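You operate a simulated robot arm through the tools that you are given. There is no shell and no other tool.

You are at the controls of a simulated robot arm. One attempt, no reset.

Task
Lock the lift at the white mark, switch off, pin the lever, then set the cable tension to green.

It is judged by the outcome, as a careful person would: the job done as asked, and still so three seconds after it is handed in. It fails if anything else is knocked over, pushed out of place, dropped, spilled or broken.

Robot
A 7-joint arm with a two-finger parallel gripper, fixed in place. Base frame: the origin is at the foot of the arm, x ahead of it, y to its left, z up. Units: mm, rad, N and s.
With the tool pointing down near the work surface it reaches from about 260 to 720 mm from the base axis. Its first joint turns from -2.007 to 2.007 rad. Payload 3.91 kg.
The tool frame sits at the grasp point between the pads (the TCP): z along the fingers, y along the line on which they close. The tips reach 30 mm beyond it. The gripper opens to 110 mm. The fingers are 20 mm wide and 10 mm thick; the gripper's body (48 by 112 mm) begins 55 mm behind the TCP.
Orientation is that of the tool frame in the base frame, as [roll, pitch, yaw] about the fixed x, y, z axes, in that order (R = Rz(yaw) Ry(pitch) Rx(roll)). With the fingers straight down and closing along the base's y, the tool's x points along the base's -x, its y along +y and its z along -z.

Tools
- The arm moves only by the tool step_arm. Its argument "moves" is a list of rows, each an object (a shift or turn left out is 0, a gripper value left out holds the last) with "translation": the shift along the tool's x, y, z in mm, a list of three; "rot": the turn, a rotation vector about the tool's x, y, z in degrees, a list of three; "grip": the closure, from 0 (fully open) to 1 (shut). In form: [{"translation": [tx, ty, tz], "rot": [rx, ry, rz], "grip": grip}, ...]. A call has 1 to 20 rows; each row shifts and turns the commanded pose from where the row before left it, along the tool's axes as they then stand. Each row takes 0.2 s and may step no farther than 50 mm and 0.15 rad from the row before; otherwise, or with a gripper value out of range, the whole call is refused. A pose out of reach is approached as far as the arm can. The call stops where the force on the tool passes 90 N (or 10 N more than at its start, if that is more) or the arm is blocked; 0.2 s more then pass. Each finger travels about 108 mm/s and halts on what it meets, pressing with about 22 N; the grip force reading is that of the motor and also rises with nothing between the fingers. The clock runs only during rows and for 0.2 s after the last one: add rows that do not move to give the fingers time. The reply holds the time, the measured pose of the TCP, the force on the tool along the base axes, the opening and the grip force, in the units named above and with some noise, with the torque about the TCP (base axes, N m) and any sound that the robot's microphone picked up, and new pictures: "pictures" is both (left out), scene, wrist or none.
- Cameras (640 x 400 px; columns grow to the right, rows downward): "scene" is fixed at [49.3, -648.9, 1574.2]; the picture's right is [0.81, -0.59, 0.00], its down [-0.38, -0.52, -0.76] and it looks along [0.45, 0.62, -0.64] (base axes); focal length 258 px, centre (320, 200). "wrist" rides on the gripper at [72, 17, -103] in the tool frame; the picture's right is [-0.23, 0.97, 0.00], its down [-0.76, -0.18, -0.62] and it looks along [-0.61, -0.14, 0.78] (tool axes); focal length 222 px, centre (320, 200). There is no depth. A picture from a camera that has moved, and an enlarged one, comes with that camera's place and axes in the base frame and with its lens.
- lift_body(by): slides the trunk up (or, below 0, down) by that many mm; the arm rides with it, the base frame stays. It gives what a move gives, with no picture.
- enlarge(camera, box): a new picture of the part [left, top, right, bottom] of that camera's present view, enlarged. It takes no simulated time.
- hand_in(): hands the job in; it is judged then, once.

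Nothing tells you positions but the pictures and the camera data. Unless the task says otherwise, let go and move clear before handing in.

The tools are called after "Emit:" by a JSON object that holds its "fn" and its "kwargs". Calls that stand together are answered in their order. step_arm: Moves the arm, as the interface text tells. Its arguments: {"type":"object","properties":{"moves":{"type":"array","items":{"type":"object","properties":{"translation":{"type":"array","items":{"type":"number"}},"rot":{"type":"array","items":{"type":"number"}},"grip":{"type":"number"}}}},"pictures":{"type":"string","enum":["both","scene","wrist","none"]}},"required":["moves"]} The other tools are called the same way: lift_body (by) slides the trunk up or down; enlarge (camera, box) takes an enlarged picture of a part of a camera's view; hand_in () hands the job in.

At the start:

```text
t: 0.0
eef_pos: [470.7, -46.8, 1372.5]
orientation: [-3.141, 0.002, 3.141]
contact_force: [0.1, 0.5, -0.1]
moment: [-0.01, -0.02, 0.03]
grip_width: 109.8
grip_force: 0.1
trunk travel left (down, up): [-925.0, 65.0]
```

scene: 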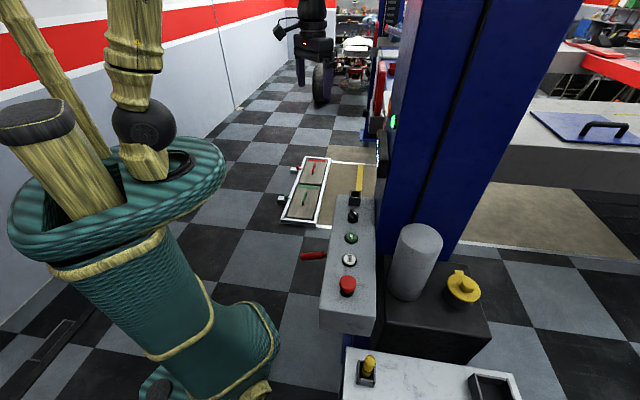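
wrist: 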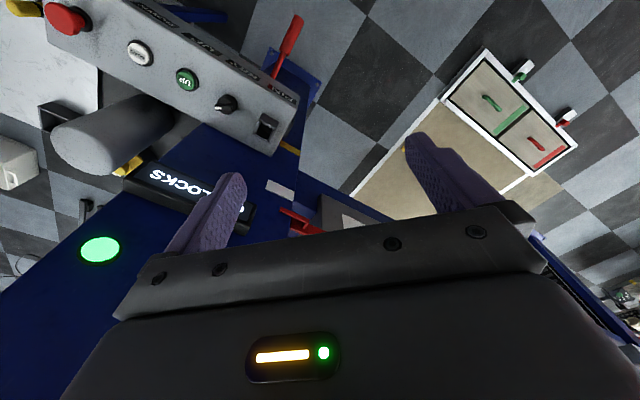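

I see a blue lift column with a grey control box on it (red button, white button, green "UP" button, black knob and a switch), a red lever beside it, a "LOCKS" indicator, and a small table with a yellow pin. I'll look closer at everything before moving.

Emit:
{"fn": "enlarge", "kwargs": {"camera": "scene", "box": [290, 180, 410, 330]}}

Emit:
{"fn": "enlarge", "kwargs": {"camera": "scene", "box": [320, 200, 540, 400]}}

Emit:
{"fn": "enlarge", "kwargs": {"camera": "wrist", "box": [0, 0, 340, 212]}}

Emit:
{"fn": "enlarge", "kwargs": {"camera": "wrist", "box": [340, 0, 640, 212]}}

Emit:
{"fn": "enlarge", "kwargs": {"camera": "scene", "box": [260, 130, 420, 240]}}

Emit:
{"fn": "enlarge", "kwargs": {"camera": "scene", "box": [340, 0, 640, 200]}}

```text
2.67 times, centred on (350, 255) of scene
camera zoom: at [49.3, -648.9, 1574.2], right [0.81, -0.59, 0.0], down [-0.38, -0.52, -0.76], along [0.45, 0.62, -0.64], focal length 689 px, centre (240, 53)
```

zoom: 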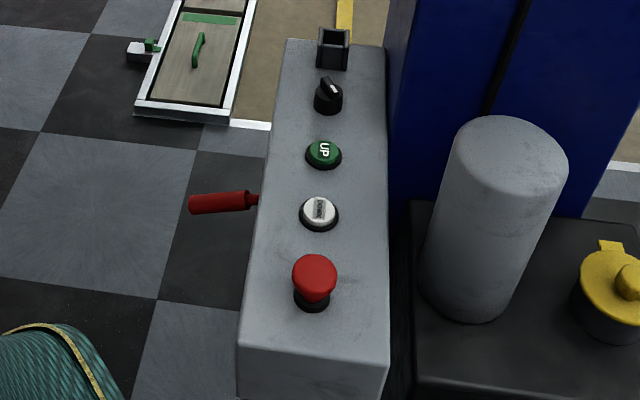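

```text
2.00 times, centred on (430, 300) of scene
camera zoom: at [49.3, -648.9, 1574.2], right [0.81, -0.59, 0.0], down [-0.38, -0.52, -0.76], along [0.45, 0.62, -0.64], focal length 517 px, centre (100, 0)
```

zoom: 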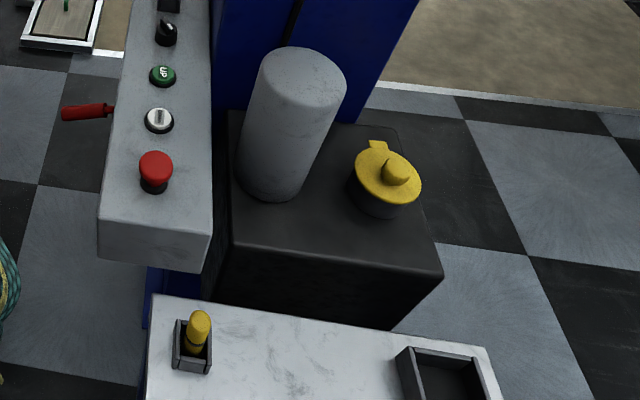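

```text
1.88 times, centred on (170, 106) of wrist
camera zoom: at [398.4, -29.0, 1476.0], right [0.23, 0.97, 0.0], down [0.76, -0.18, 0.62], along [0.61, -0.14, -0.78], focal length 418 px, centre (602, 377)
```

zoom: 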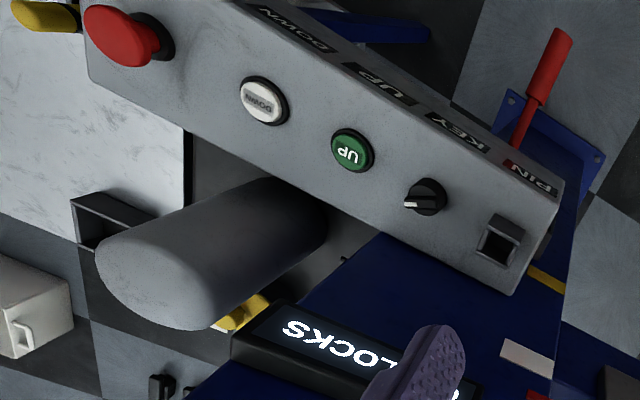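

```text
1.89 times, centred on (490, 106) of wrist
camera zoom: at [398.4, -29.0, 1476.0], right [0.23, 0.97, 0.0], down [0.76, -0.18, 0.62], along [0.61, -0.14, -0.78], focal length 419 px, centre (-1, 377)
```

zoom: 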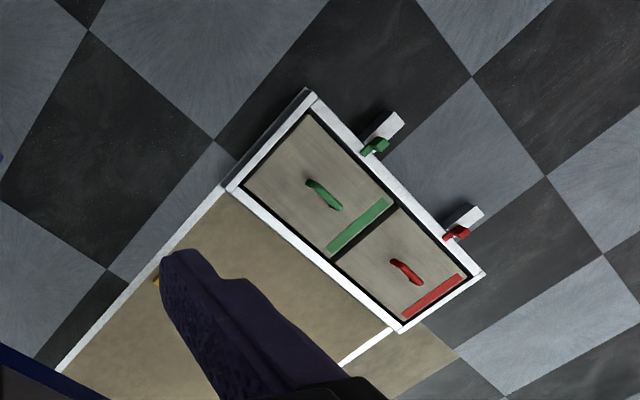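

```text
3.64 times, centred on (340, 185) of scene
camera zoom: at [49.3, -648.9, 1574.2], right [0.81, -0.59, 0.0], down [-0.38, -0.52, -0.76], along [0.45, 0.62, -0.64], focal length 940 px, centre (247, 254)
```

zoom: 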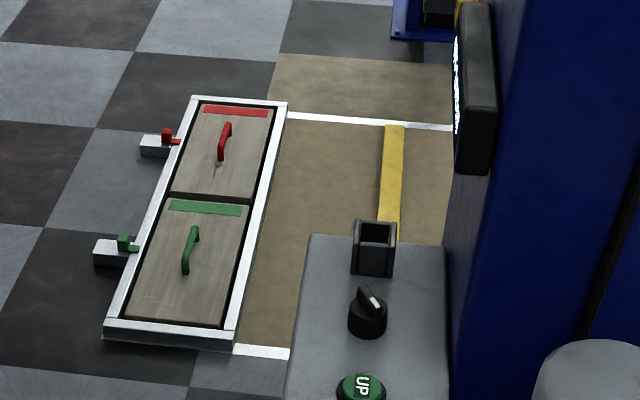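

```text
2.00 times, centred on (490, 100) of scene
camera zoom: at [49.3, -648.9, 1574.2], right [0.81, -0.59, 0.0], down [-0.38, -0.52, -0.76], along [0.45, 0.62, -0.64], focal length 517 px, centre (-20, 400)
```

zoom: 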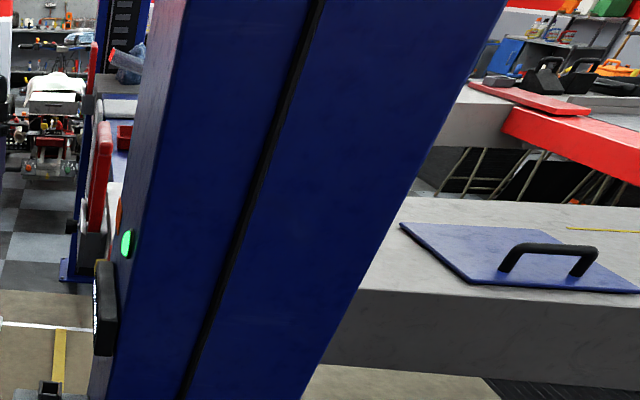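

The panel runs diagonally at about z≈1010 with DOWN/UP/KEY/PIN controls. Let me enlarge the column region with the white mark and the red lever.

Emit:
{"fn": "enlarge", "kwargs": {"camera": "wrist", "box": [220, 90, 380, 240]}}

Emit:
{"fn": "enlarge", "kwargs": {"camera": "wrist", "box": [200, 0, 340, 100]}}

Emit:
{"fn": "enlarge", "kwargs": {"camera": "wrist", "box": [0, 120, 260, 280]}}

Emit:
{"fn": "enlarge", "kwargs": {"camera": "scene", "box": [330, 60, 430, 200]}}

```text
2.67 times, centred on (300, 165) of wrist
camera zoom: at [398.4, -29.0, 1476.0], right [0.23, 0.97, 0.0], down [0.76, -0.18, 0.62], along [0.61, -0.14, -0.78], focal length 592 px, centre (373, 293)
```

zoom: 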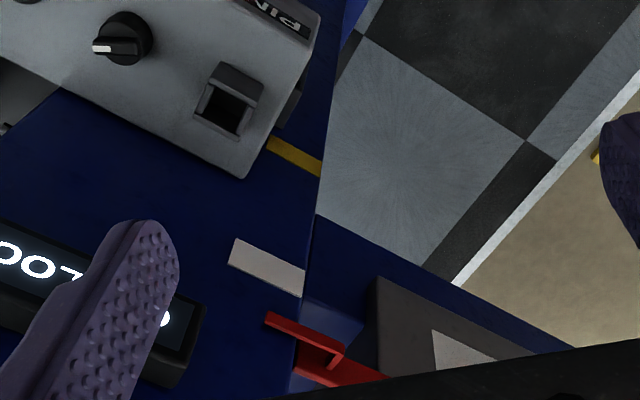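

```text
4.00 times, centred on (270, 50) of wrist
camera zoom: at [398.4, -29.0, 1476.0], right [0.23, 0.97, 0.0], down [0.76, -0.18, 0.62], along [0.61, -0.14, -0.78], focal length 888 px, centre (520, 800)
```

zoom: 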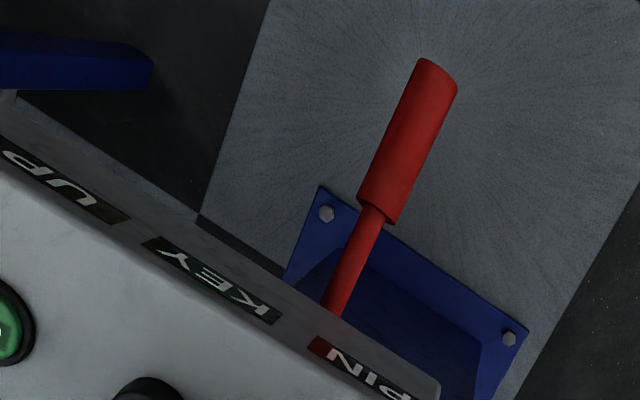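

```text
2.46 times, centred on (130, 200) of wrist
camera zoom: at [398.4, -29.0, 1476.0], right [0.23, 0.97, 0.0], down [0.76, -0.18, 0.62], along [0.61, -0.14, -0.78], focal length 547 px, centre (788, 200)
```

zoom: 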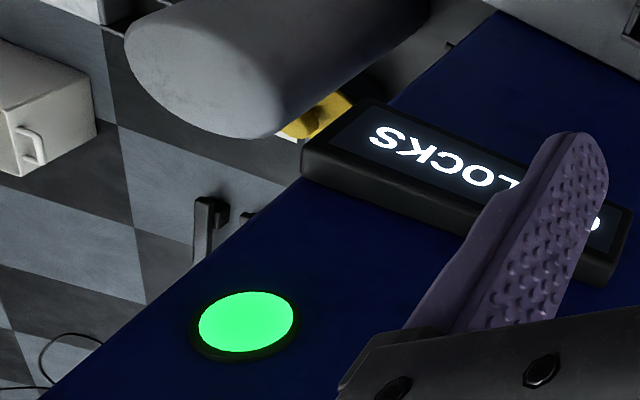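

```text
2.86 times, centred on (380, 130) of scene
camera zoom: at [49.3, -648.9, 1574.2], right [0.81, -0.59, 0.0], down [-0.38, -0.52, -0.76], along [0.45, 0.62, -0.64], focal length 738 px, centre (149, 400)
```

zoom: 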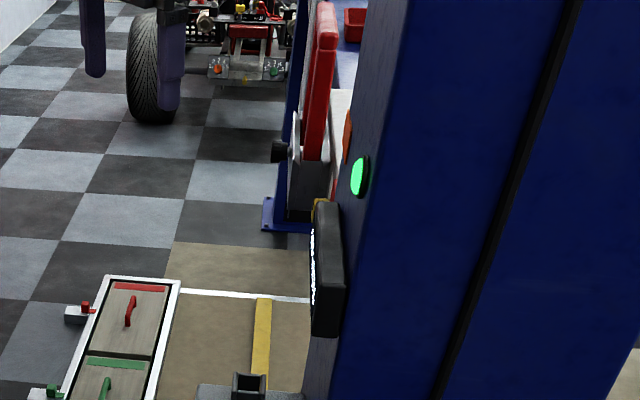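

The column has a white and a yellow mark with a red pointer on the carriage, currently above the white mark. I'll back the arm off and turn the wrist camera toward the column to survey it.

Emit:
{"fn": "step_arm", "kwargs": {"moves": [{"translation": [40, 0, 0]}, {"translation": [40, 0, 0]}, {"translation": [40, 0, 0]}, {"rot": [0, 0, 7.5]}, {"rot": [0, 0, 7.5]}, {"rot": [0, 0, 7.5]}, {"rot": [0, 0, 7.5]}, {"rot": [0, 0, 7.5]}, {"rot": [0, -8, 0]}, {"rot": [0, -8, 0]}, {"rot": [0, -8, 0]}, {"rot": [0, 0, 0]}], "pictures": "both"}}

```text
t: 2.6
eef_pos: [348.6, -44.9, 1372.4]
orientation: [3.141, 0.419, 2.489]
contact_force: [0.0, 1.0, -0.2]
moment: [0.0, -0.01, 0.0]
grip_width: 110.2
grip_force: 0.2
trunk travel left (down, up): [-925.0, 65.0]
camera wrist: at [275.3, 33.6, 1436.9], right [0.76, 0.65, 0.09], down [0.24, -0.41, 0.88], along [0.61, -0.64, -0.47], focal length 222 px, centre (320, 200)
```

scene: 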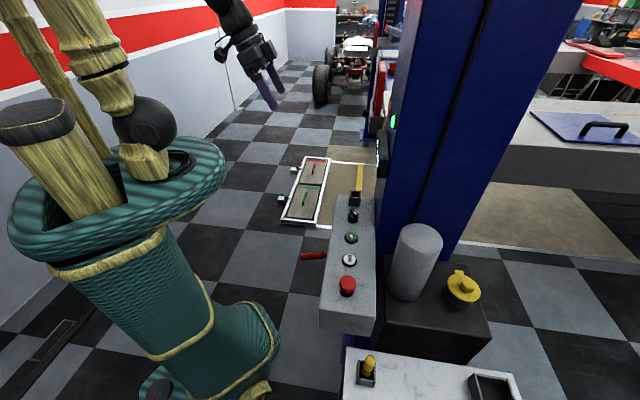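
wrist: 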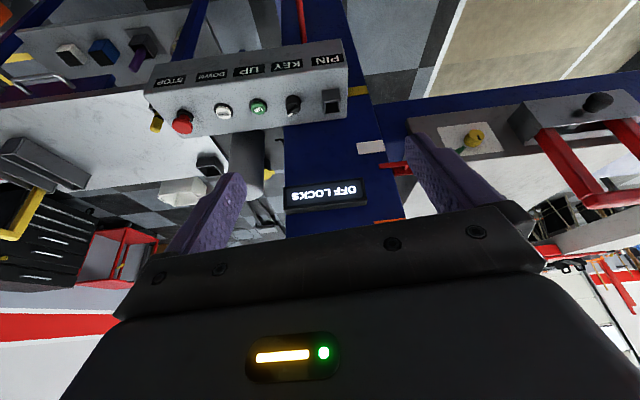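

The wrist image is upside-down; the display reads "OFF LOCKS". The panel is labelled STOP, DOWN, UP, KEY, PIN. Enlarging pieces.

Emit:
{"fn": "enlarge", "kwargs": {"camera": "wrist", "box": [120, 20, 400, 220]}}

Emit:
{"fn": "enlarge", "kwargs": {"camera": "wrist", "box": [340, 60, 640, 260]}}

Emit:
{"fn": "enlarge", "kwargs": {"camera": "wrist", "box": [0, 0, 220, 140]}}

Emit:
{"fn": "enlarge", "kwargs": {"camera": "wrist", "box": [0, 120, 220, 290]}}

```text
2.00 times, centred on (260, 120) of wrist
camera zoom: at [275.3, 33.6, 1436.9], right [0.76, 0.65, 0.09], down [0.24, -0.41, 0.88], along [0.61, -0.64, -0.47], focal length 444 px, centre (440, 360)
```

zoom: 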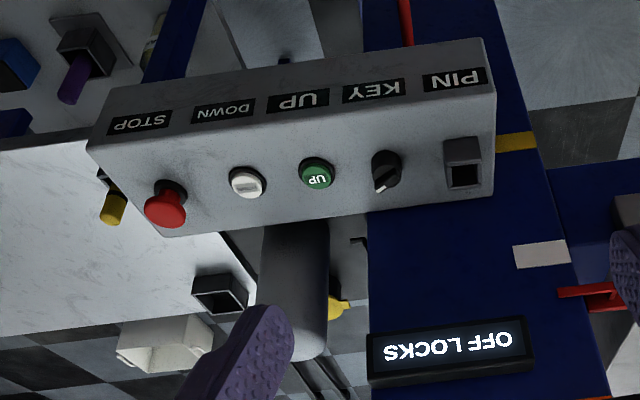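

```text
2.00 times, centred on (490, 160) of wrist
camera zoom: at [275.3, 33.6, 1436.9], right [0.76, 0.65, 0.09], down [0.24, -0.41, 0.88], along [0.61, -0.64, -0.47], focal length 444 px, centre (-20, 280)
```

zoom: 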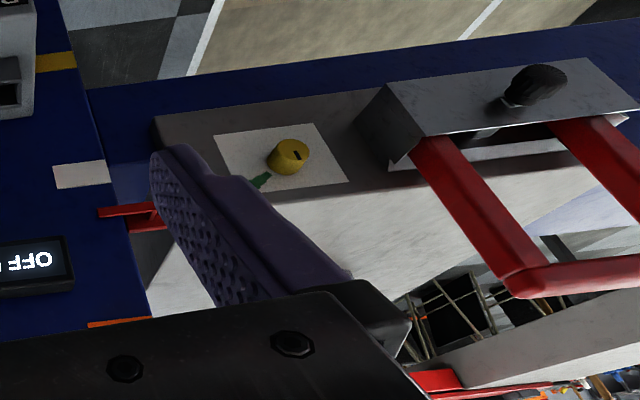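

```text
2.86 times, centred on (110, 70) of wrist
camera zoom: at [275.3, 33.6, 1436.9], right [0.76, 0.65, 0.09], down [0.24, -0.41, 0.88], along [0.61, -0.64, -0.47], focal length 635 px, centre (920, 571)
```

zoom: 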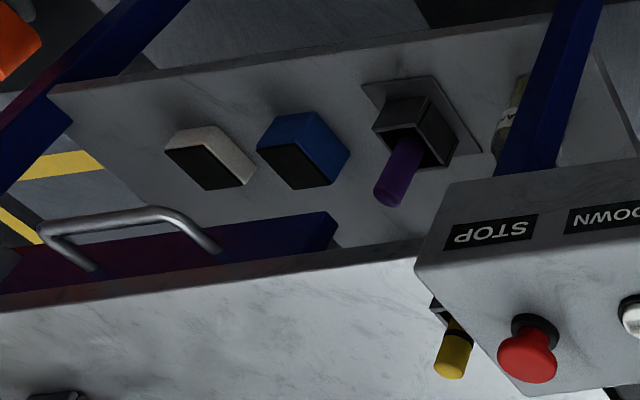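

```text
2.35 times, centred on (110, 205) of wrist
camera zoom: at [275.3, 33.6, 1436.9], right [0.76, 0.65, 0.09], down [0.24, -0.41, 0.88], along [0.61, -0.64, -0.47], focal length 523 px, centre (814, 188)
```

zoom: 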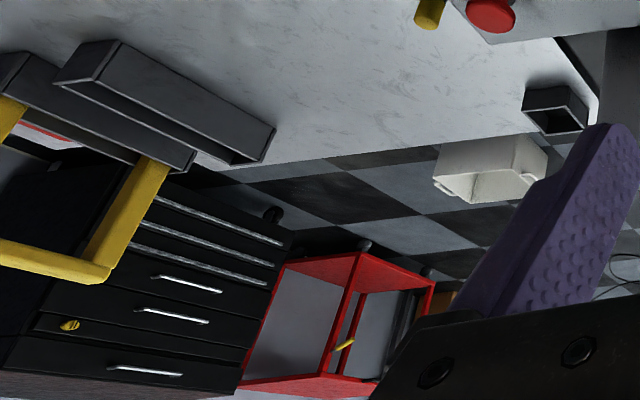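

There's a yellow tension knob on a white plate with a green sector (on a carriage arm), pins (yellow and purple) in holders on tables, and the red lever low under the panel (~z 713). I'll lower the trunk a bit for a straight look at the column.

Emit:
{"fn": "lift_body", "kwargs": {"by": -250}}

Emit:
{"fn": "step_arm", "kwargs": {"moves": [{"rot": [0, -8, 0]}, {"rot": [0, -8, 0]}, {"rot": [0, -8, 0]}, {}], "pictures": "both"}}

```text
t: 5.2
eef_pos: [349.1, -46.0, 1123.5]
orientation: [3.141, 0.417, 2.487]
contact_force: [-0.1, -0.1, 0.7]
moment: [0.02, 0.02, 0.01]
grip_width: 110.1
grip_force: 0.1
trunk travel left (down, up): [-675.0, 315.0]
```

```text
t: 6.2
eef_pos: [375.6, -39.5, 1149.6]
orientation: [3.141, 0.839, 2.486]
contact_force: [-0.6, -0.9, -0.3]
moment: [0.03, -0.01, 0.01]
grip_width: 109.9
grip_force: 0.1
out of reach, approached as far as the arm can: row 2, 3
trunk travel left (down, up): [-675.0, 315.0]
camera wrist: at [287.7, 50.8, 1164.3], right [0.71, 0.68, 0.17], down [-0.07, -0.17, 0.98], along [0.7, -0.71, -0.07], focal length 222 px, centre (320, 200)
```

scene: 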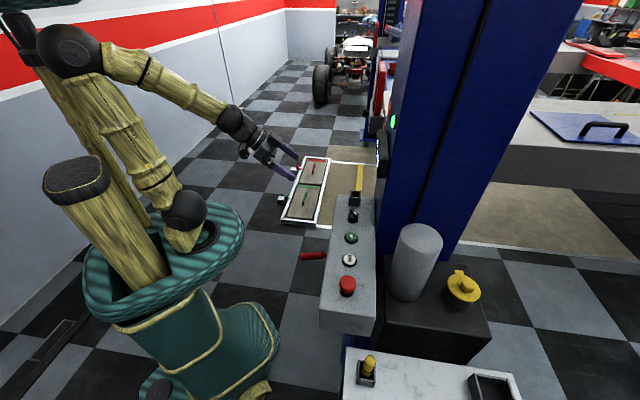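
wrist: 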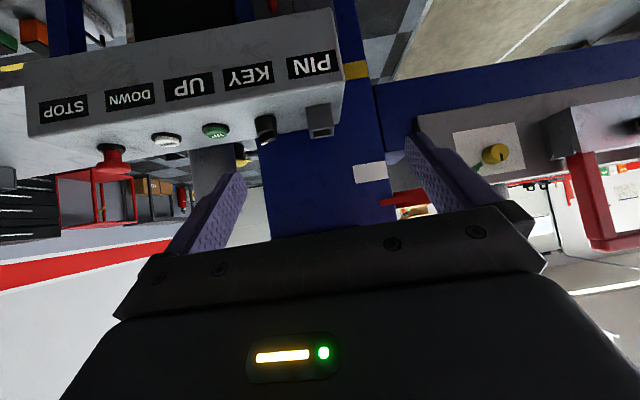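

I have a horizontal view of the column with the carriage pointer, marks and tension knob. Enlarging.

Emit:
{"fn": "enlarge", "kwargs": {"camera": "wrist", "box": [240, 40, 440, 220]}}

Emit:
{"fn": "enlarge", "kwargs": {"camera": "wrist", "box": [400, 80, 640, 230]}}

Emit:
{"fn": "enlarge", "kwargs": {"camera": "wrist", "box": [0, 0, 260, 200]}}

Emit:
{"fn": "enlarge", "kwargs": {"camera": "wrist", "box": [220, 0, 400, 80]}}

```text
2.22 times, centred on (340, 130) of wrist
camera zoom: at [287.7, 50.8, 1164.3], right [0.71, 0.68, 0.17], down [-0.07, -0.17, 0.98], along [0.7, -0.71, -0.07], focal length 494 px, centre (276, 356)
```

zoom: 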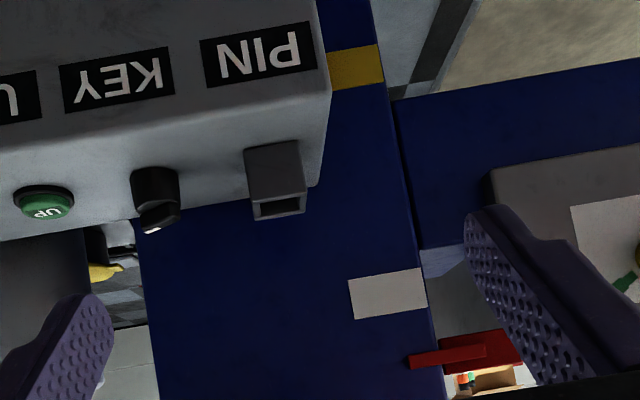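

```text
2.67 times, centred on (520, 155) of wrist
camera zoom: at [287.7, 50.8, 1164.3], right [0.71, 0.68, 0.17], down [-0.07, -0.17, 0.98], along [0.7, -0.71, -0.07], focal length 592 px, centre (-213, 320)
```

zoom: 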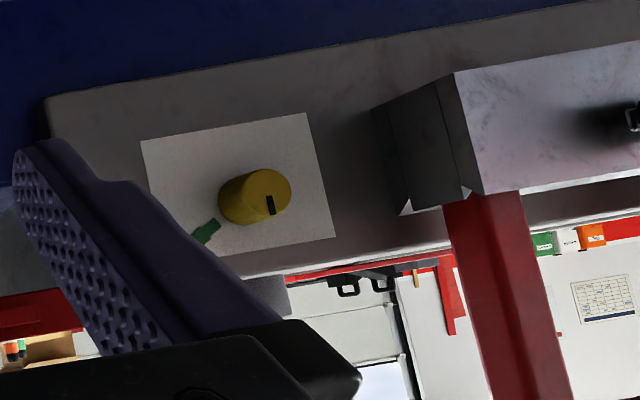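

```text
2.00 times, centred on (130, 100) of wrist
camera zoom: at [287.7, 50.8, 1164.3], right [0.71, 0.68, 0.17], down [-0.07, -0.17, 0.98], along [0.7, -0.71, -0.07], focal length 444 px, centre (700, 400)
```

zoom: 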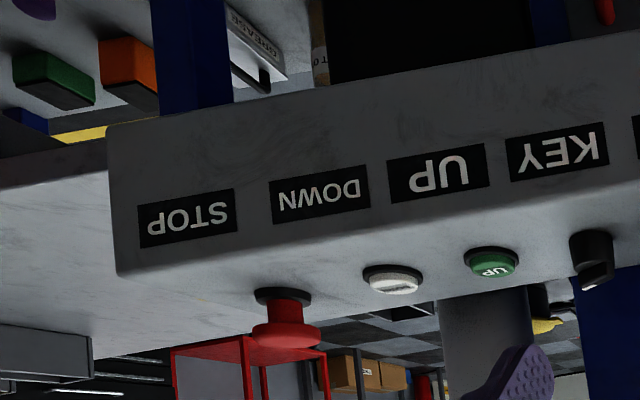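

```text
3.56 times, centred on (310, 40) of wrist
camera zoom: at [287.7, 50.8, 1164.3], right [0.71, 0.68, 0.17], down [-0.07, -0.17, 0.98], along [0.7, -0.71, -0.07], focal length 790 px, centre (356, 769)
```

zoom: 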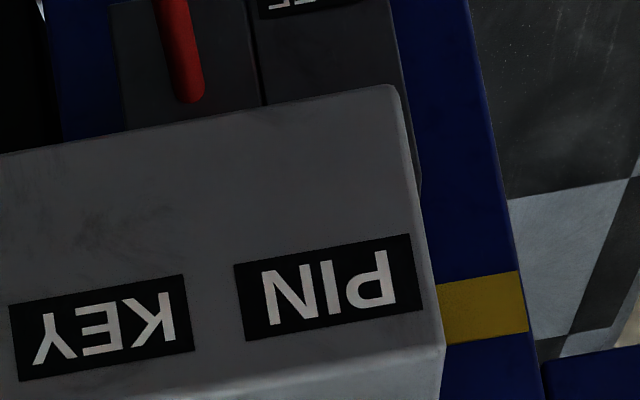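

Next I want to see the lever and its bracket under the panel. I'll swing the arm to the robot's left (away from the column) and then lower the trunk.

Emit:
{"fn": "step_arm", "kwargs": {"moves": [{"translation": [27.3, 19, -30.4]}, {"translation": [27.3, 19, -30.4]}, {"translation": [27.3, 19, -30.4]}, {"translation": [27.3, 19, -30.4]}, {"translation": [27.3, 19, -30.4]}, {"translation": [27.3, 19, -30.4]}, {}], "pictures": "both"}}

```text
t: 7.8
eef_pos: [258.3, 202.4, 1147.8]
orientation: [-3.133, 0.788, 2.495]
contact_force: [-0.3, 0.4, -0.2]
moment: [0.01, 0.0, -0.01]
grip_width: 110.2
grip_force: 0.0
out of reach, approached as far as the arm can: row 1
trunk travel left (down, up): [-675.0, 315.0]
camera wrist: at [170.8, 291.7, 1168.8], right [0.72, 0.68, 0.16], down [-0.03, -0.19, 0.98], along [0.69, -0.71, -0.12], focal length 222 px, centre (320, 200)
```

scene: 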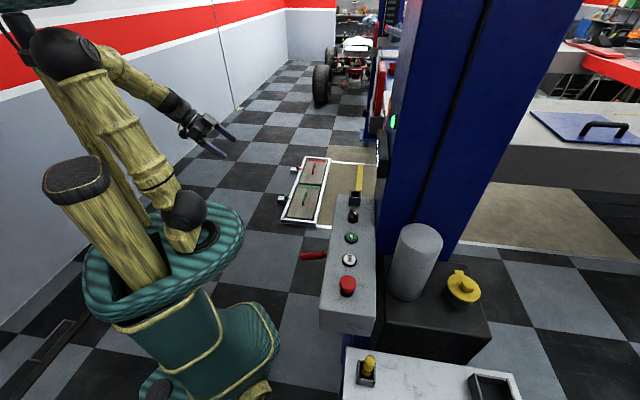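
wrist: 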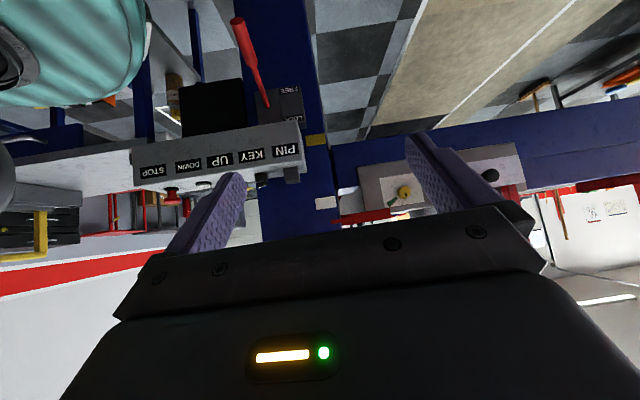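

Emit:
{"fn": "enlarge", "kwargs": {"camera": "wrist", "box": [180, 0, 340, 200]}}

Emit:
{"fn": "lift_body", "kwargs": {"by": -350}}

Emit:
{"fn": "step_arm", "kwargs": {"moves": [{}], "pictures": "both"}}

```text
2.00 times, centred on (260, 100) of wrist
camera zoom: at [170.8, 291.7, 1168.8], right [0.72, 0.68, 0.16], down [-0.03, -0.19, 0.98], along [0.69, -0.71, -0.12], focal length 444 px, centre (440, 400)
```

zoom: 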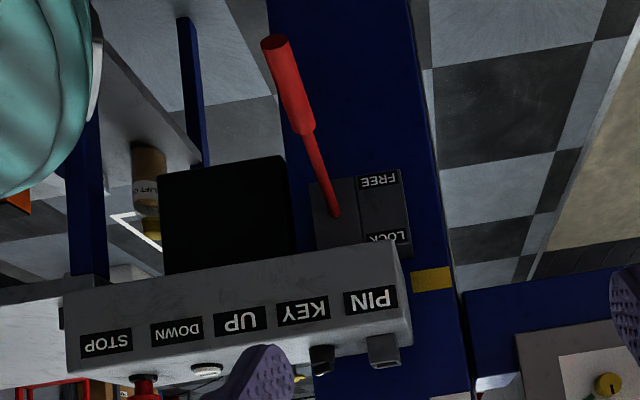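

```text
t: 11.1
eef_pos: [288.9, 159.2, 802.3]
orientation: [-3.124, 0.802, 2.319]
contact_force: [0.7, -0.5, 0.2]
moment: [-0.02, 0.0, 0.02]
grip_width: 110.1
grip_force: 0.0
trunk travel left (down, up): [-333.0, 657.0]
stopped: the arm was blocked; the commanded pose is now the measured one
```

```text
t: 11.5
eef_pos: [289.1, 160.2, 804.4]
orientation: [-3.127, 0.801, 2.318]
contact_force: [0.6, 0.4, 0.0]
moment: [-0.01, -0.01, 0.02]
grip_width: 109.9
grip_force: 0.1
trunk travel left (down, up): [-333.0, 657.0]
camera wrist: at [219.8, 265.1, 823.1], right [0.83, 0.54, 0.15], down [-0.07, -0.17, 0.98], along [0.56, -0.82, -0.11], focal length 222 px, centre (320, 200)
```

scene: 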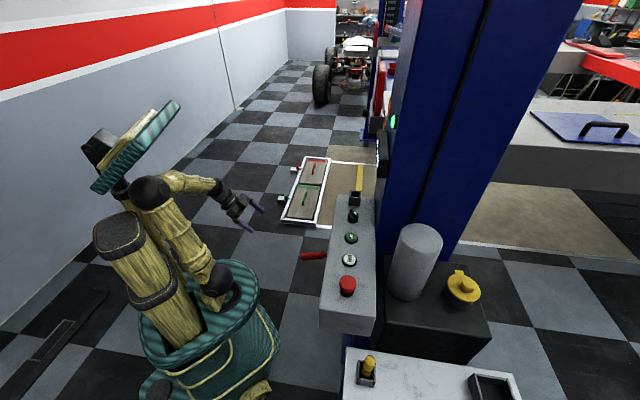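
wrist: 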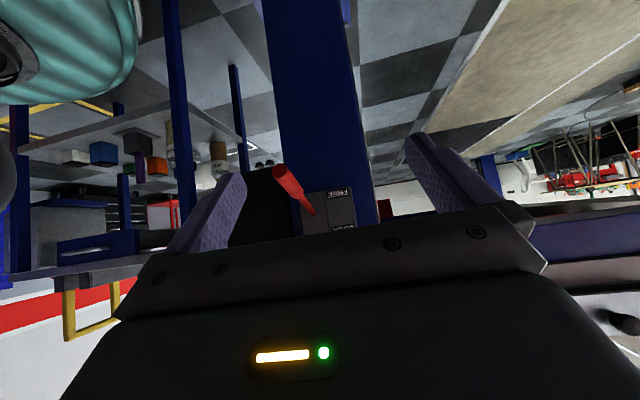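

The lever box has FREE (lower) and LOCK (upper) labels; the lever is down at FREE. Zooming in.

Emit:
{"fn": "enlarge", "kwargs": {"camera": "wrist", "box": [230, 140, 420, 250]}}

Emit:
{"fn": "enlarge", "kwargs": {"camera": "wrist", "box": [30, 80, 280, 240]}}

Emit:
{"fn": "enlarge", "kwargs": {"camera": "wrist", "box": [480, 120, 640, 240]}}

```text
3.37 times, centred on (325, 195) of wrist
camera zoom: at [219.8, 265.1, 823.1], right [0.83, 0.54, 0.15], down [-0.07, -0.17, 0.98], along [0.56, -0.82, -0.11], focal length 748 px, centre (303, 217)
```

zoom: 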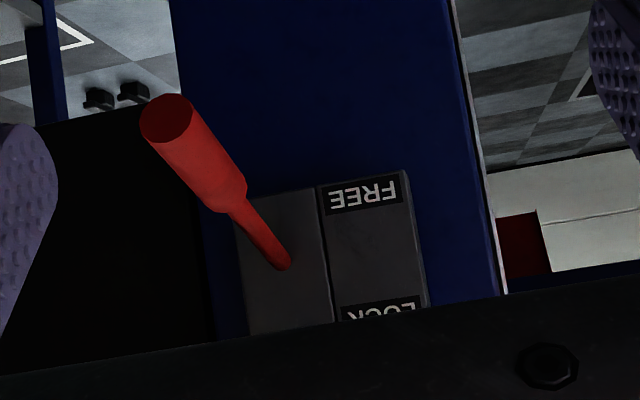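

```text
2.50 times, centred on (155, 160) of wrist
camera zoom: at [219.8, 265.1, 823.1], right [0.83, 0.54, 0.15], down [-0.07, -0.17, 0.98], along [0.56, -0.82, -0.11], focal length 555 px, centre (732, 300)
```

zoom: 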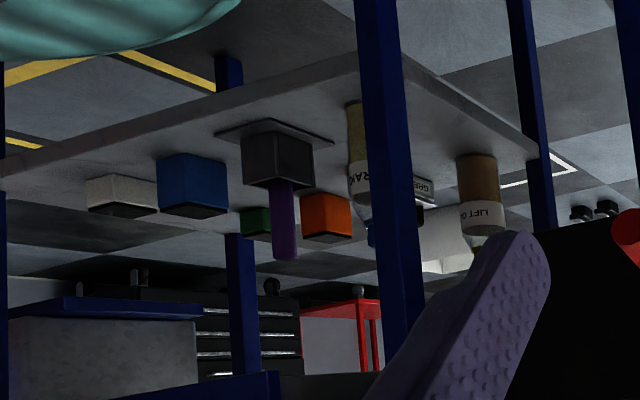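

```text
3.33 times, centred on (560, 180) of wrist
camera zoom: at [219.8, 265.1, 823.1], right [0.83, 0.54, 0.15], down [-0.07, -0.17, 0.98], along [0.56, -0.82, -0.11], focal length 740 px, centre (-480, 267)
```

zoom: 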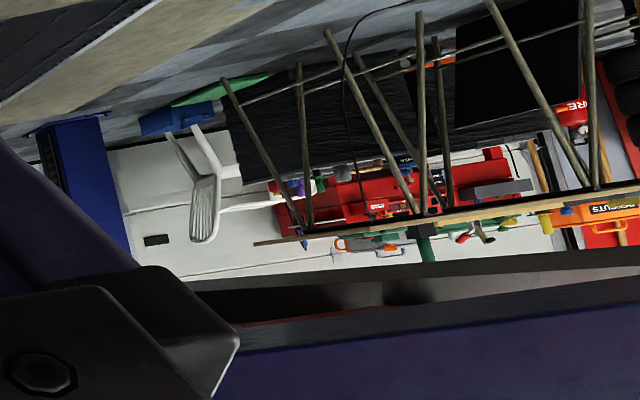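

The lever is at FREE, its box is right below the KEY/PIN end of the panel; the pointer is about 58 mm above the white mark. I'll raise the trunk, point the tool down with the fingers' closing axis along the panel, and inspect the panel close-up.

Emit:
{"fn": "lift_body", "kwargs": {"by": 420}}

Emit:
{"fn": "step_arm", "kwargs": {"moves": [{"rot": [0, 8, 0]}, {"rot": [0, 8, 0]}, {"rot": [0, 8, 0]}, {"rot": [0, 8, 0]}, {"rot": [0, 8, 0]}, {"rot": [0, 6, 0]}, {"translation": [0, -40, 0]}, {"translation": [0, -40, 0]}, {"translation": [-40, 0, 0]}, {"translation": [-40, 0, 0]}, {"translation": [-40, 0, 0]}, {"translation": [-40, 0, 0]}, {}], "pictures": "both"}}

```text
refused: 420 is not a number from -400 to 400
```

```text
t: 14.3
eef_pos: [342.4, -2.8, 797.3]
orientation: [-3.132, 0.002, 2.318]
contact_force: [0.4, 0.2, 0.5]
moment: [0.03, 0.01, -0.03]
grip_width: 110.1
grip_force: 0.0
out of reach, approached as far as the arm can: row 8
trunk travel left (down, up): [-333.0, 657.0]
camera wrist: at [307.0, 62.0, 900.4], right [0.87, 0.49, -0.01], down [0.39, -0.67, 0.63], along [0.3, -0.55, -0.78], focal length 222 px, centre (320, 200)
```

scene: 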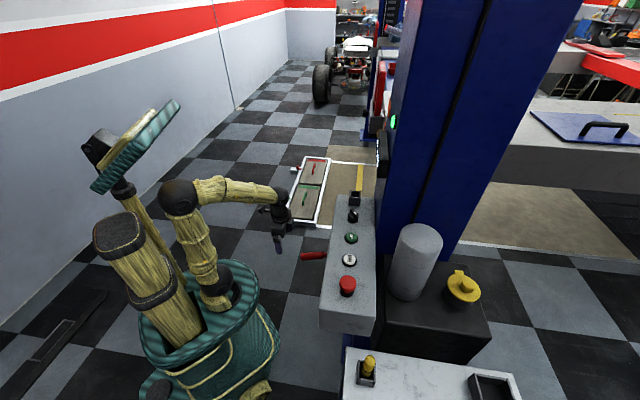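
wrist: 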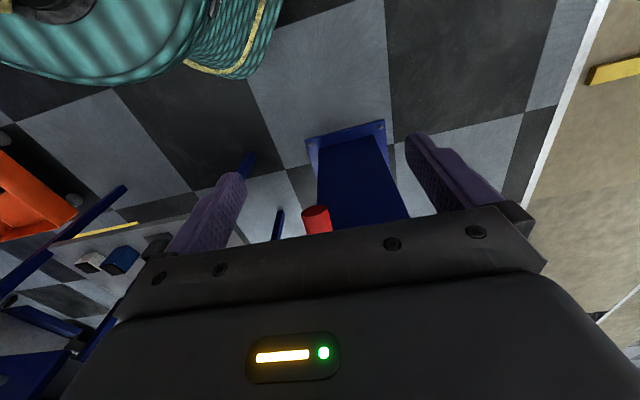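

The lift call was refused and the arm moved at the lower height; luckily it touched nothing. I'll now raise the trunk on its own before doing anything else.

Emit:
{"fn": "lift_body", "kwargs": {"by": 400}}

```text
t: 18.1
eef_pos: [341.6, -4.0, 1199.3]
orientation: [-3.128, 0.001, 2.316]
contact_force: [0.6, 0.6, -0.7]
moment: [0.0, 0.01, 0.01]
grip_width: 109.9
grip_force: 0.1
trunk travel left (down, up): [-733.0, 257.0]
```

Emit:
{"fn": "step_arm", "kwargs": {"moves": [{"translation": [-26.8, -24.7, 0]}, {"translation": [-26.8, -24.7, 0]}, {"translation": [-26.8, -24.7, 0]}, {"translation": [-26.8, -24.7, 0]}, {"rot": [0, 0, -2.3], "grip": 1}, {"grip": 1}, {"grip": 1}], "pictures": "both"}}

```text
t: 19.7
eef_pos: [342.7, -150.6, 1200.2]
orientation: [-3.129, 0.0, 2.358]
contact_force: [-0.4, -0.1, -0.2]
moment: [-0.01, 0.0, -0.01]
grip_width: 0.2
grip_force: 21.8
trunk travel left (down, up): [-733.0, 257.0]
camera wrist: at [305.2, -86.4, 1303.1], right [0.85, 0.53, -0.01], down [0.42, -0.66, 0.63], along [0.32, -0.54, -0.78], focal length 222 px, centre (320, 200)
```

scene: 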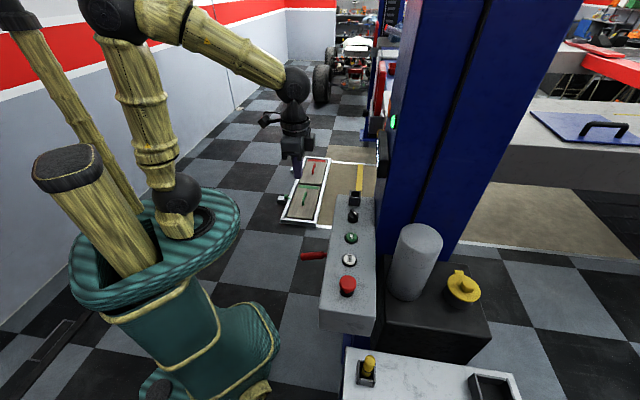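
wrist: 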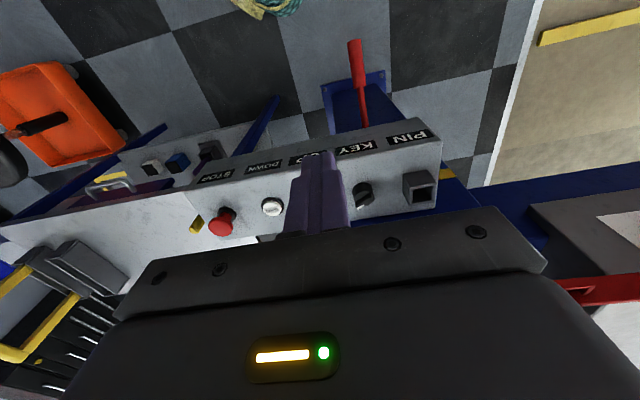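

Emit:
{"fn": "enlarge", "kwargs": {"camera": "wrist", "box": [330, 100, 460, 220]}}

Emit:
{"fn": "enlarge", "kwargs": {"camera": "wrist", "box": [170, 130, 330, 250]}}

Emit:
{"fn": "enlarge", "kwargs": {"camera": "wrist", "box": [300, 30, 460, 140]}}

Emit:
{"fn": "enlarge", "kwargs": {"camera": "scene", "box": [330, 340, 410, 400]}}

```text
3.33 times, centred on (395, 160) of wrist
camera zoom: at [305.2, -86.4, 1303.1], right [0.85, 0.53, -0.01], down [0.42, -0.66, 0.63], along [0.32, -0.54, -0.78], focal length 740 px, centre (70, 333)
```

zoom: 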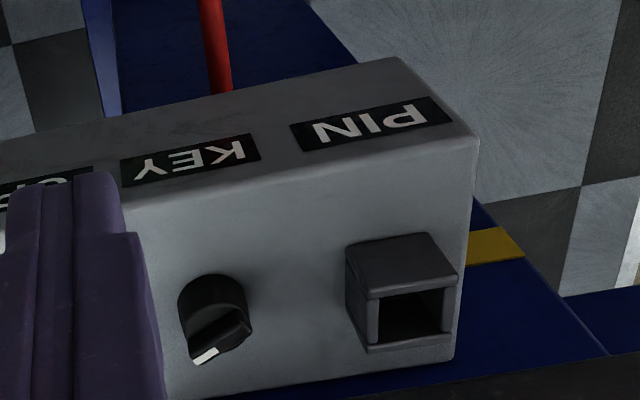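

```text
3.33 times, centred on (250, 190) of wrist
camera zoom: at [305.2, -86.4, 1303.1], right [0.85, 0.53, -0.01], down [0.42, -0.66, 0.63], along [0.32, -0.54, -0.78], focal length 740 px, centre (553, 233)
```

zoom: 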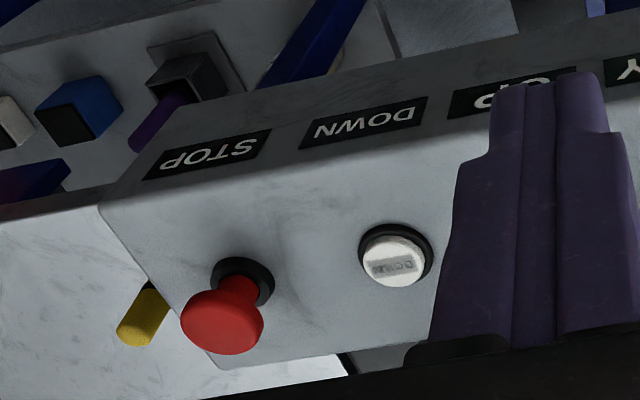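

```text
3.64 times, centred on (380, 85) of wrist
camera zoom: at [305.2, -86.4, 1303.1], right [0.85, 0.53, -0.01], down [0.42, -0.66, 0.63], along [0.32, -0.54, -0.78], focal length 808 px, centre (102, 618)
```

zoom: 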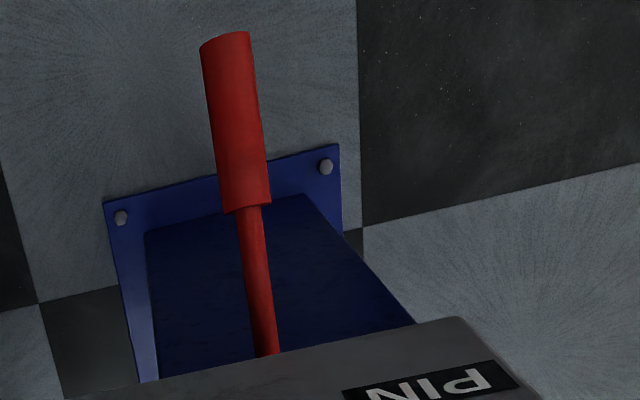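

```text
6.67 times, centred on (370, 370) of scene
camera zoom: at [49.3, -648.9, 1574.2], right [0.81, -0.59, 0.0], down [-0.38, -0.52, -0.76], along [0.45, 0.62, -0.64], focal length 1722 px, centre (-13, -933)
```

zoom: 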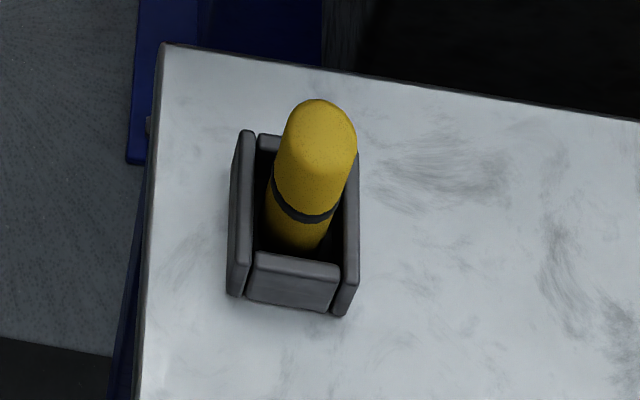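

The panel controls lie at: STOP ≈(310,-405), DOWN ≈(366,-350), UP ≈(424,-289), KEY ≈(479,-235), PIN socket ≈(537,-177), all on a top face near z≈1000. The yellow pin stands in a holder near (253,-550). First I'll hover over DOWN with closed fingers.

Emit:
{"fn": "step_arm", "kwargs": {"moves": [{"translation": [-31.5, -25, 0]}, {"translation": [-31.5, -25, 0]}, {"translation": [-31.5, -25, 0]}, {"translation": [-31.5, -25, 0]}, {"translation": [-31.3, -24.7, 0]}, {"translation": [0, 0, 35]}, {"translation": [0, 0, 35]}, {"translation": [0, 0, 35]}, {}], "pictures": "both"}}

```text
t: 21.7
eef_pos: [363.7, -349.1, 1097.8]
orientation: [-3.129, -0.001, 2.358]
contact_force: [-1.0, 0.3, -0.1]
moment: [0.02, 0.0, 0.01]
grip_width: 0.0
grip_force: 22.3
trunk travel left (down, up): [-733.0, 257.0]
camera wrist: at [326.4, -284.1, 1200.2], right [0.85, 0.53, -0.01], down [0.42, -0.66, 0.63], along [0.32, -0.54, -0.78], focal length 222 px, centre (320, 200)
```

scene: 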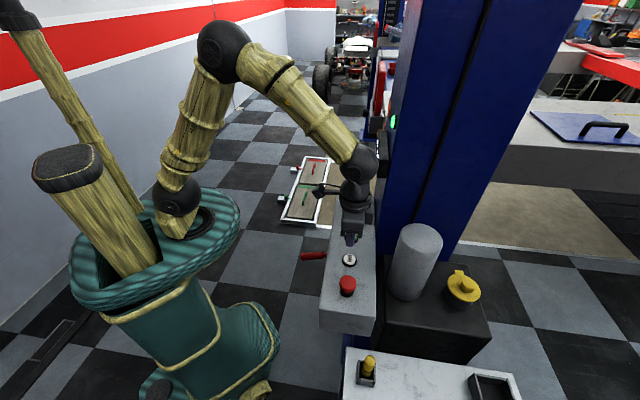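
wrist: 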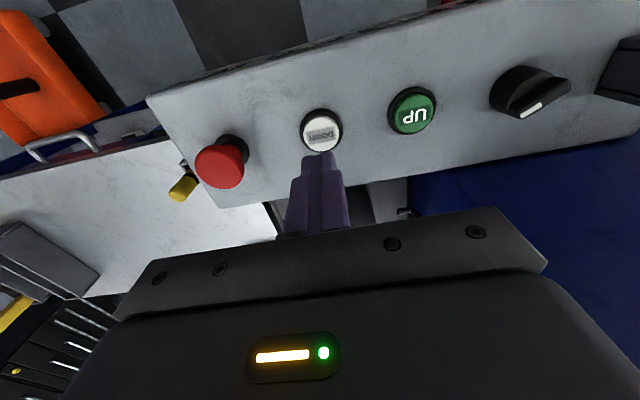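

Fingers are centred above DOWN. I'll look at the key orientation and then approach to just above the button.

Emit:
{"fn": "enlarge", "kwargs": {"camera": "wrist", "box": [470, 40, 640, 150]}}

Emit:
{"fn": "step_arm", "kwargs": {"moves": [{"translation": [-1, -1, 30]}, {"translation": [0, 0, 22]}, {}], "pictures": "wrist"}}

```text
3.64 times, centred on (555, 95) of wrist
camera zoom: at [326.4, -284.1, 1200.2], right [0.85, 0.53, -0.01], down [0.42, -0.66, 0.63], along [0.32, -0.54, -0.78], focal length 808 px, centre (-534, 582)
```

zoom: 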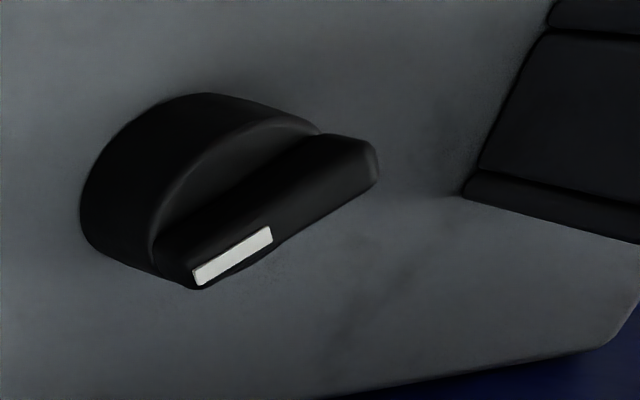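

```text
t: 22.5
eef_pos: [363.8, -351.9, 1045.4]
orientation: [-3.129, 0.001, 2.357]
contact_force: [0.0, 0.3, 0.4]
moment: [-0.01, 0.01, 0.0]
grip_width: 0.1
grip_force: 21.7
trunk travel left (down, up): [-733.0, 257.0]
camera wrist: at [326.6, -286.6, 1147.8], right [0.85, 0.53, -0.01], down [0.42, -0.66, 0.63], along [0.32, -0.54, -0.78], focal length 222 px, centre (320, 200)
```

wrist: 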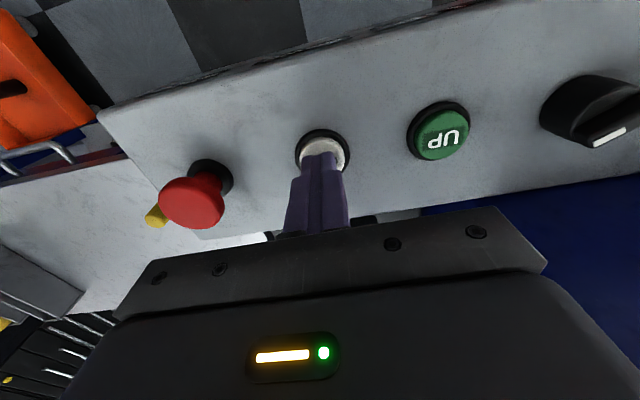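

The tip is just above the white DOWN button. I'll feel for contact in small steps and come straight back up.

Emit:
{"fn": "step_arm", "kwargs": {"moves": [{"translation": [0, 0, 4]}, {"translation": [0, 0, 3]}, {}], "pictures": "wrist"}}

```text
t: 23.3
eef_pos: [363.4, -350.5, 1037.5]
orientation: [-3.131, 0.001, 2.36]
contact_force: [-0.6, 1.9, 3.4]
moment: [0.08, 0.01, 0.03]
grip_width: 0.3
grip_force: 21.9
trunk travel left (down, up): [-733.0, 257.0]
heard: click
camera wrist: at [326.3, -286.7, 1139.2], right [0.85, 0.53, -0.01], down [0.42, -0.66, 0.63], along [0.32, -0.54, -0.78], focal length 222 px, centre (320, 200)
```

wrist: 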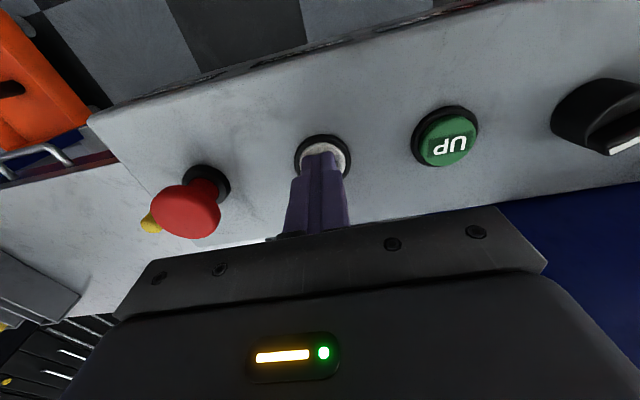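

A click at contact (about 3 N). I'll release right away and go see whether the carriage moved.

Emit:
{"fn": "step_arm", "kwargs": {"moves": [{"translation": [0, 0, -12]}, {"translation": [0, 0, -40]}], "pictures": "both"}}

```text
t: 23.9
eef_pos: [365.2, -352.5, 1088.1]
orientation: [-3.13, 0.001, 2.36]
contact_force: [-0.1, -0.7, 0.0]
moment: [0.02, -0.01, -0.02]
grip_width: 0.0
grip_force: 22.1
trunk travel left (down, up): [-733.0, 257.0]
camera wrist: at [327.0, -287.3, 1190.0], right [0.85, 0.53, -0.01], down [0.42, -0.66, 0.63], along [0.32, -0.54, -0.78], focal length 222 px, centre (320, 200)
```

scene: 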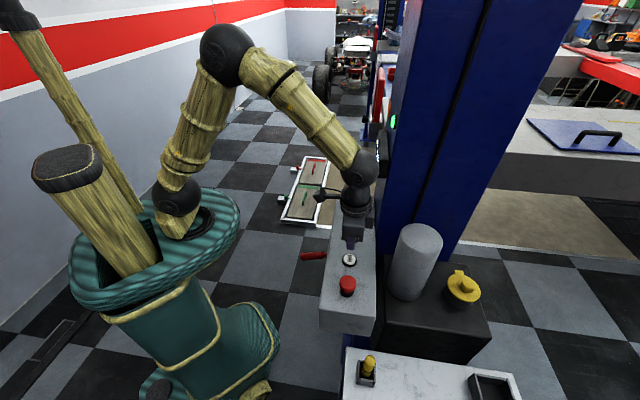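
wrist: 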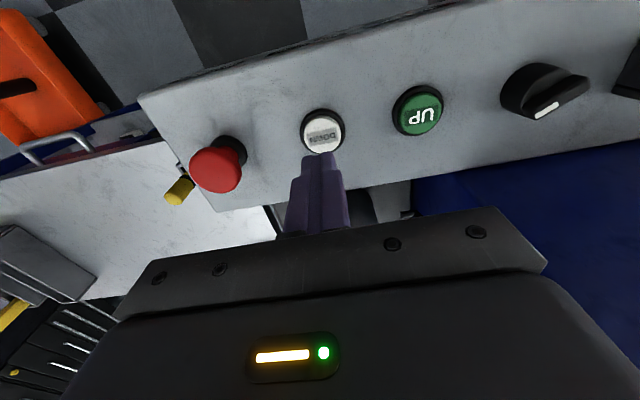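

The lift platform (grey runway with the blue plate at right in the scene view) moved down slightly, so I can track the height in the scene camera. Comparing with the same zoom as before.

Emit:
{"fn": "enlarge", "kwargs": {"camera": "scene", "box": [340, 0, 640, 200]}}

```text
2.00 times, centred on (490, 100) of scene
camera zoom: at [49.3, -648.9, 1574.2], right [0.81, -0.59, 0.0], down [-0.38, -0.52, -0.76], along [0.45, 0.62, -0.64], focal length 517 px, centre (-20, 400)
```

zoom: 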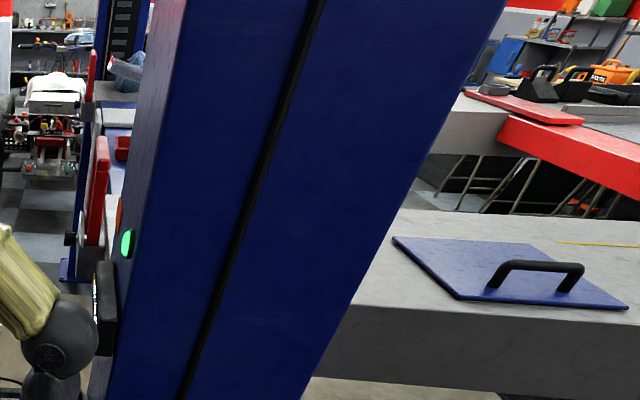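

The platform sank roughly 40 mm. I'll go to a viewing pose to read pointer against the white mark.

Emit:
{"fn": "step_arm", "kwargs": {"moves": [{"translation": [0, 0, -40]}, {"translation": [0, 0, -40]}, {"translation": [0, 0, -32]}, {"translation": [31.5, 25, 0]}, {"translation": [31.5, 25, 0]}, {"translation": [31.5, 25, 0]}, {"translation": [31.5, 25, 0]}, {"translation": [31.5, 25, 0]}, {"rot": [0, -8, 0]}, {"rot": [0, -8, 0]}, {"rot": [0, -8, 0]}, {}], "pictures": "wrist"}}

```text
t: 26.5
eef_pos: [341.1, -150.3, 1200.7]
orientation: [-3.131, 0.421, 2.364]
contact_force: [0.2, 0.8, -0.4]
moment: [0.02, -0.02, -0.04]
grip_width: 0.0
grip_force: 22.4
trunk travel left (down, up): [-733.0, 257.0]
camera wrist: at [278.7, -61.4, 1264.4], right [0.83, 0.54, 0.08], down [0.19, -0.43, 0.88], along [0.52, -0.72, -0.46], focal length 222 px, centre (320, 200)
```

wrist: 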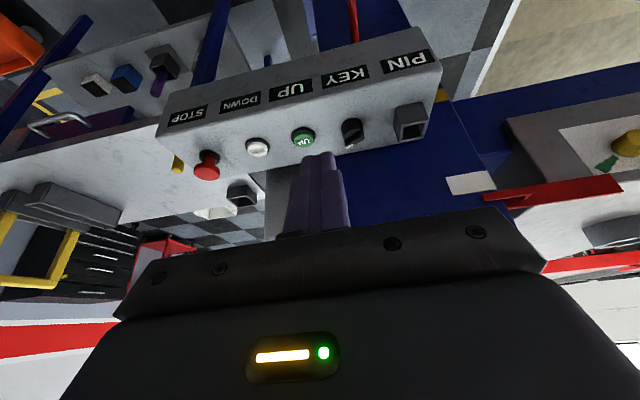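

Emit:
{"fn": "enlarge", "kwargs": {"camera": "wrist", "box": [420, 130, 560, 240]}}

Emit:
{"fn": "enlarge", "kwargs": {"camera": "wrist", "box": [500, 80, 640, 220]}}

```text
3.64 times, centred on (490, 185) of wrist
camera zoom: at [278.7, -61.4, 1264.4], right [0.83, 0.54, 0.08], down [0.19, -0.43, 0.88], along [0.52, -0.72, -0.46], focal length 808 px, centre (-298, 254)
```

zoom: 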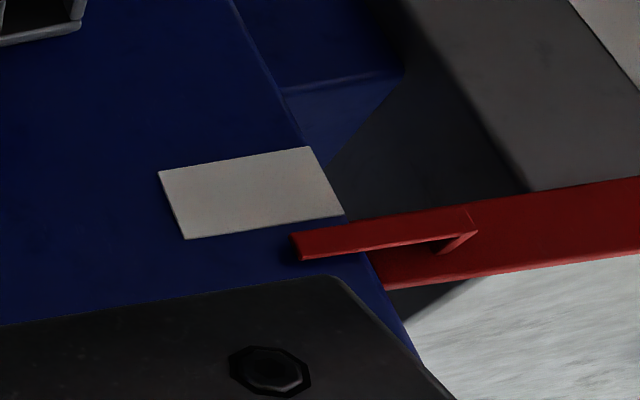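

```text
2.86 times, centred on (570, 150) of wrist
camera zoom: at [278.7, -61.4, 1264.4], right [0.83, 0.54, 0.08], down [0.19, -0.43, 0.88], along [0.52, -0.72, -0.46], focal length 635 px, centre (-394, 343)
```

zoom: 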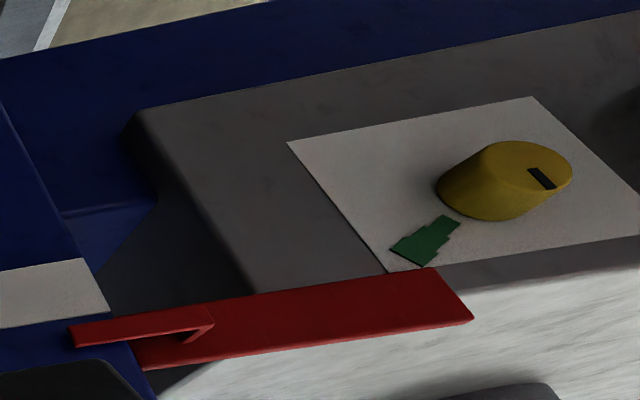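

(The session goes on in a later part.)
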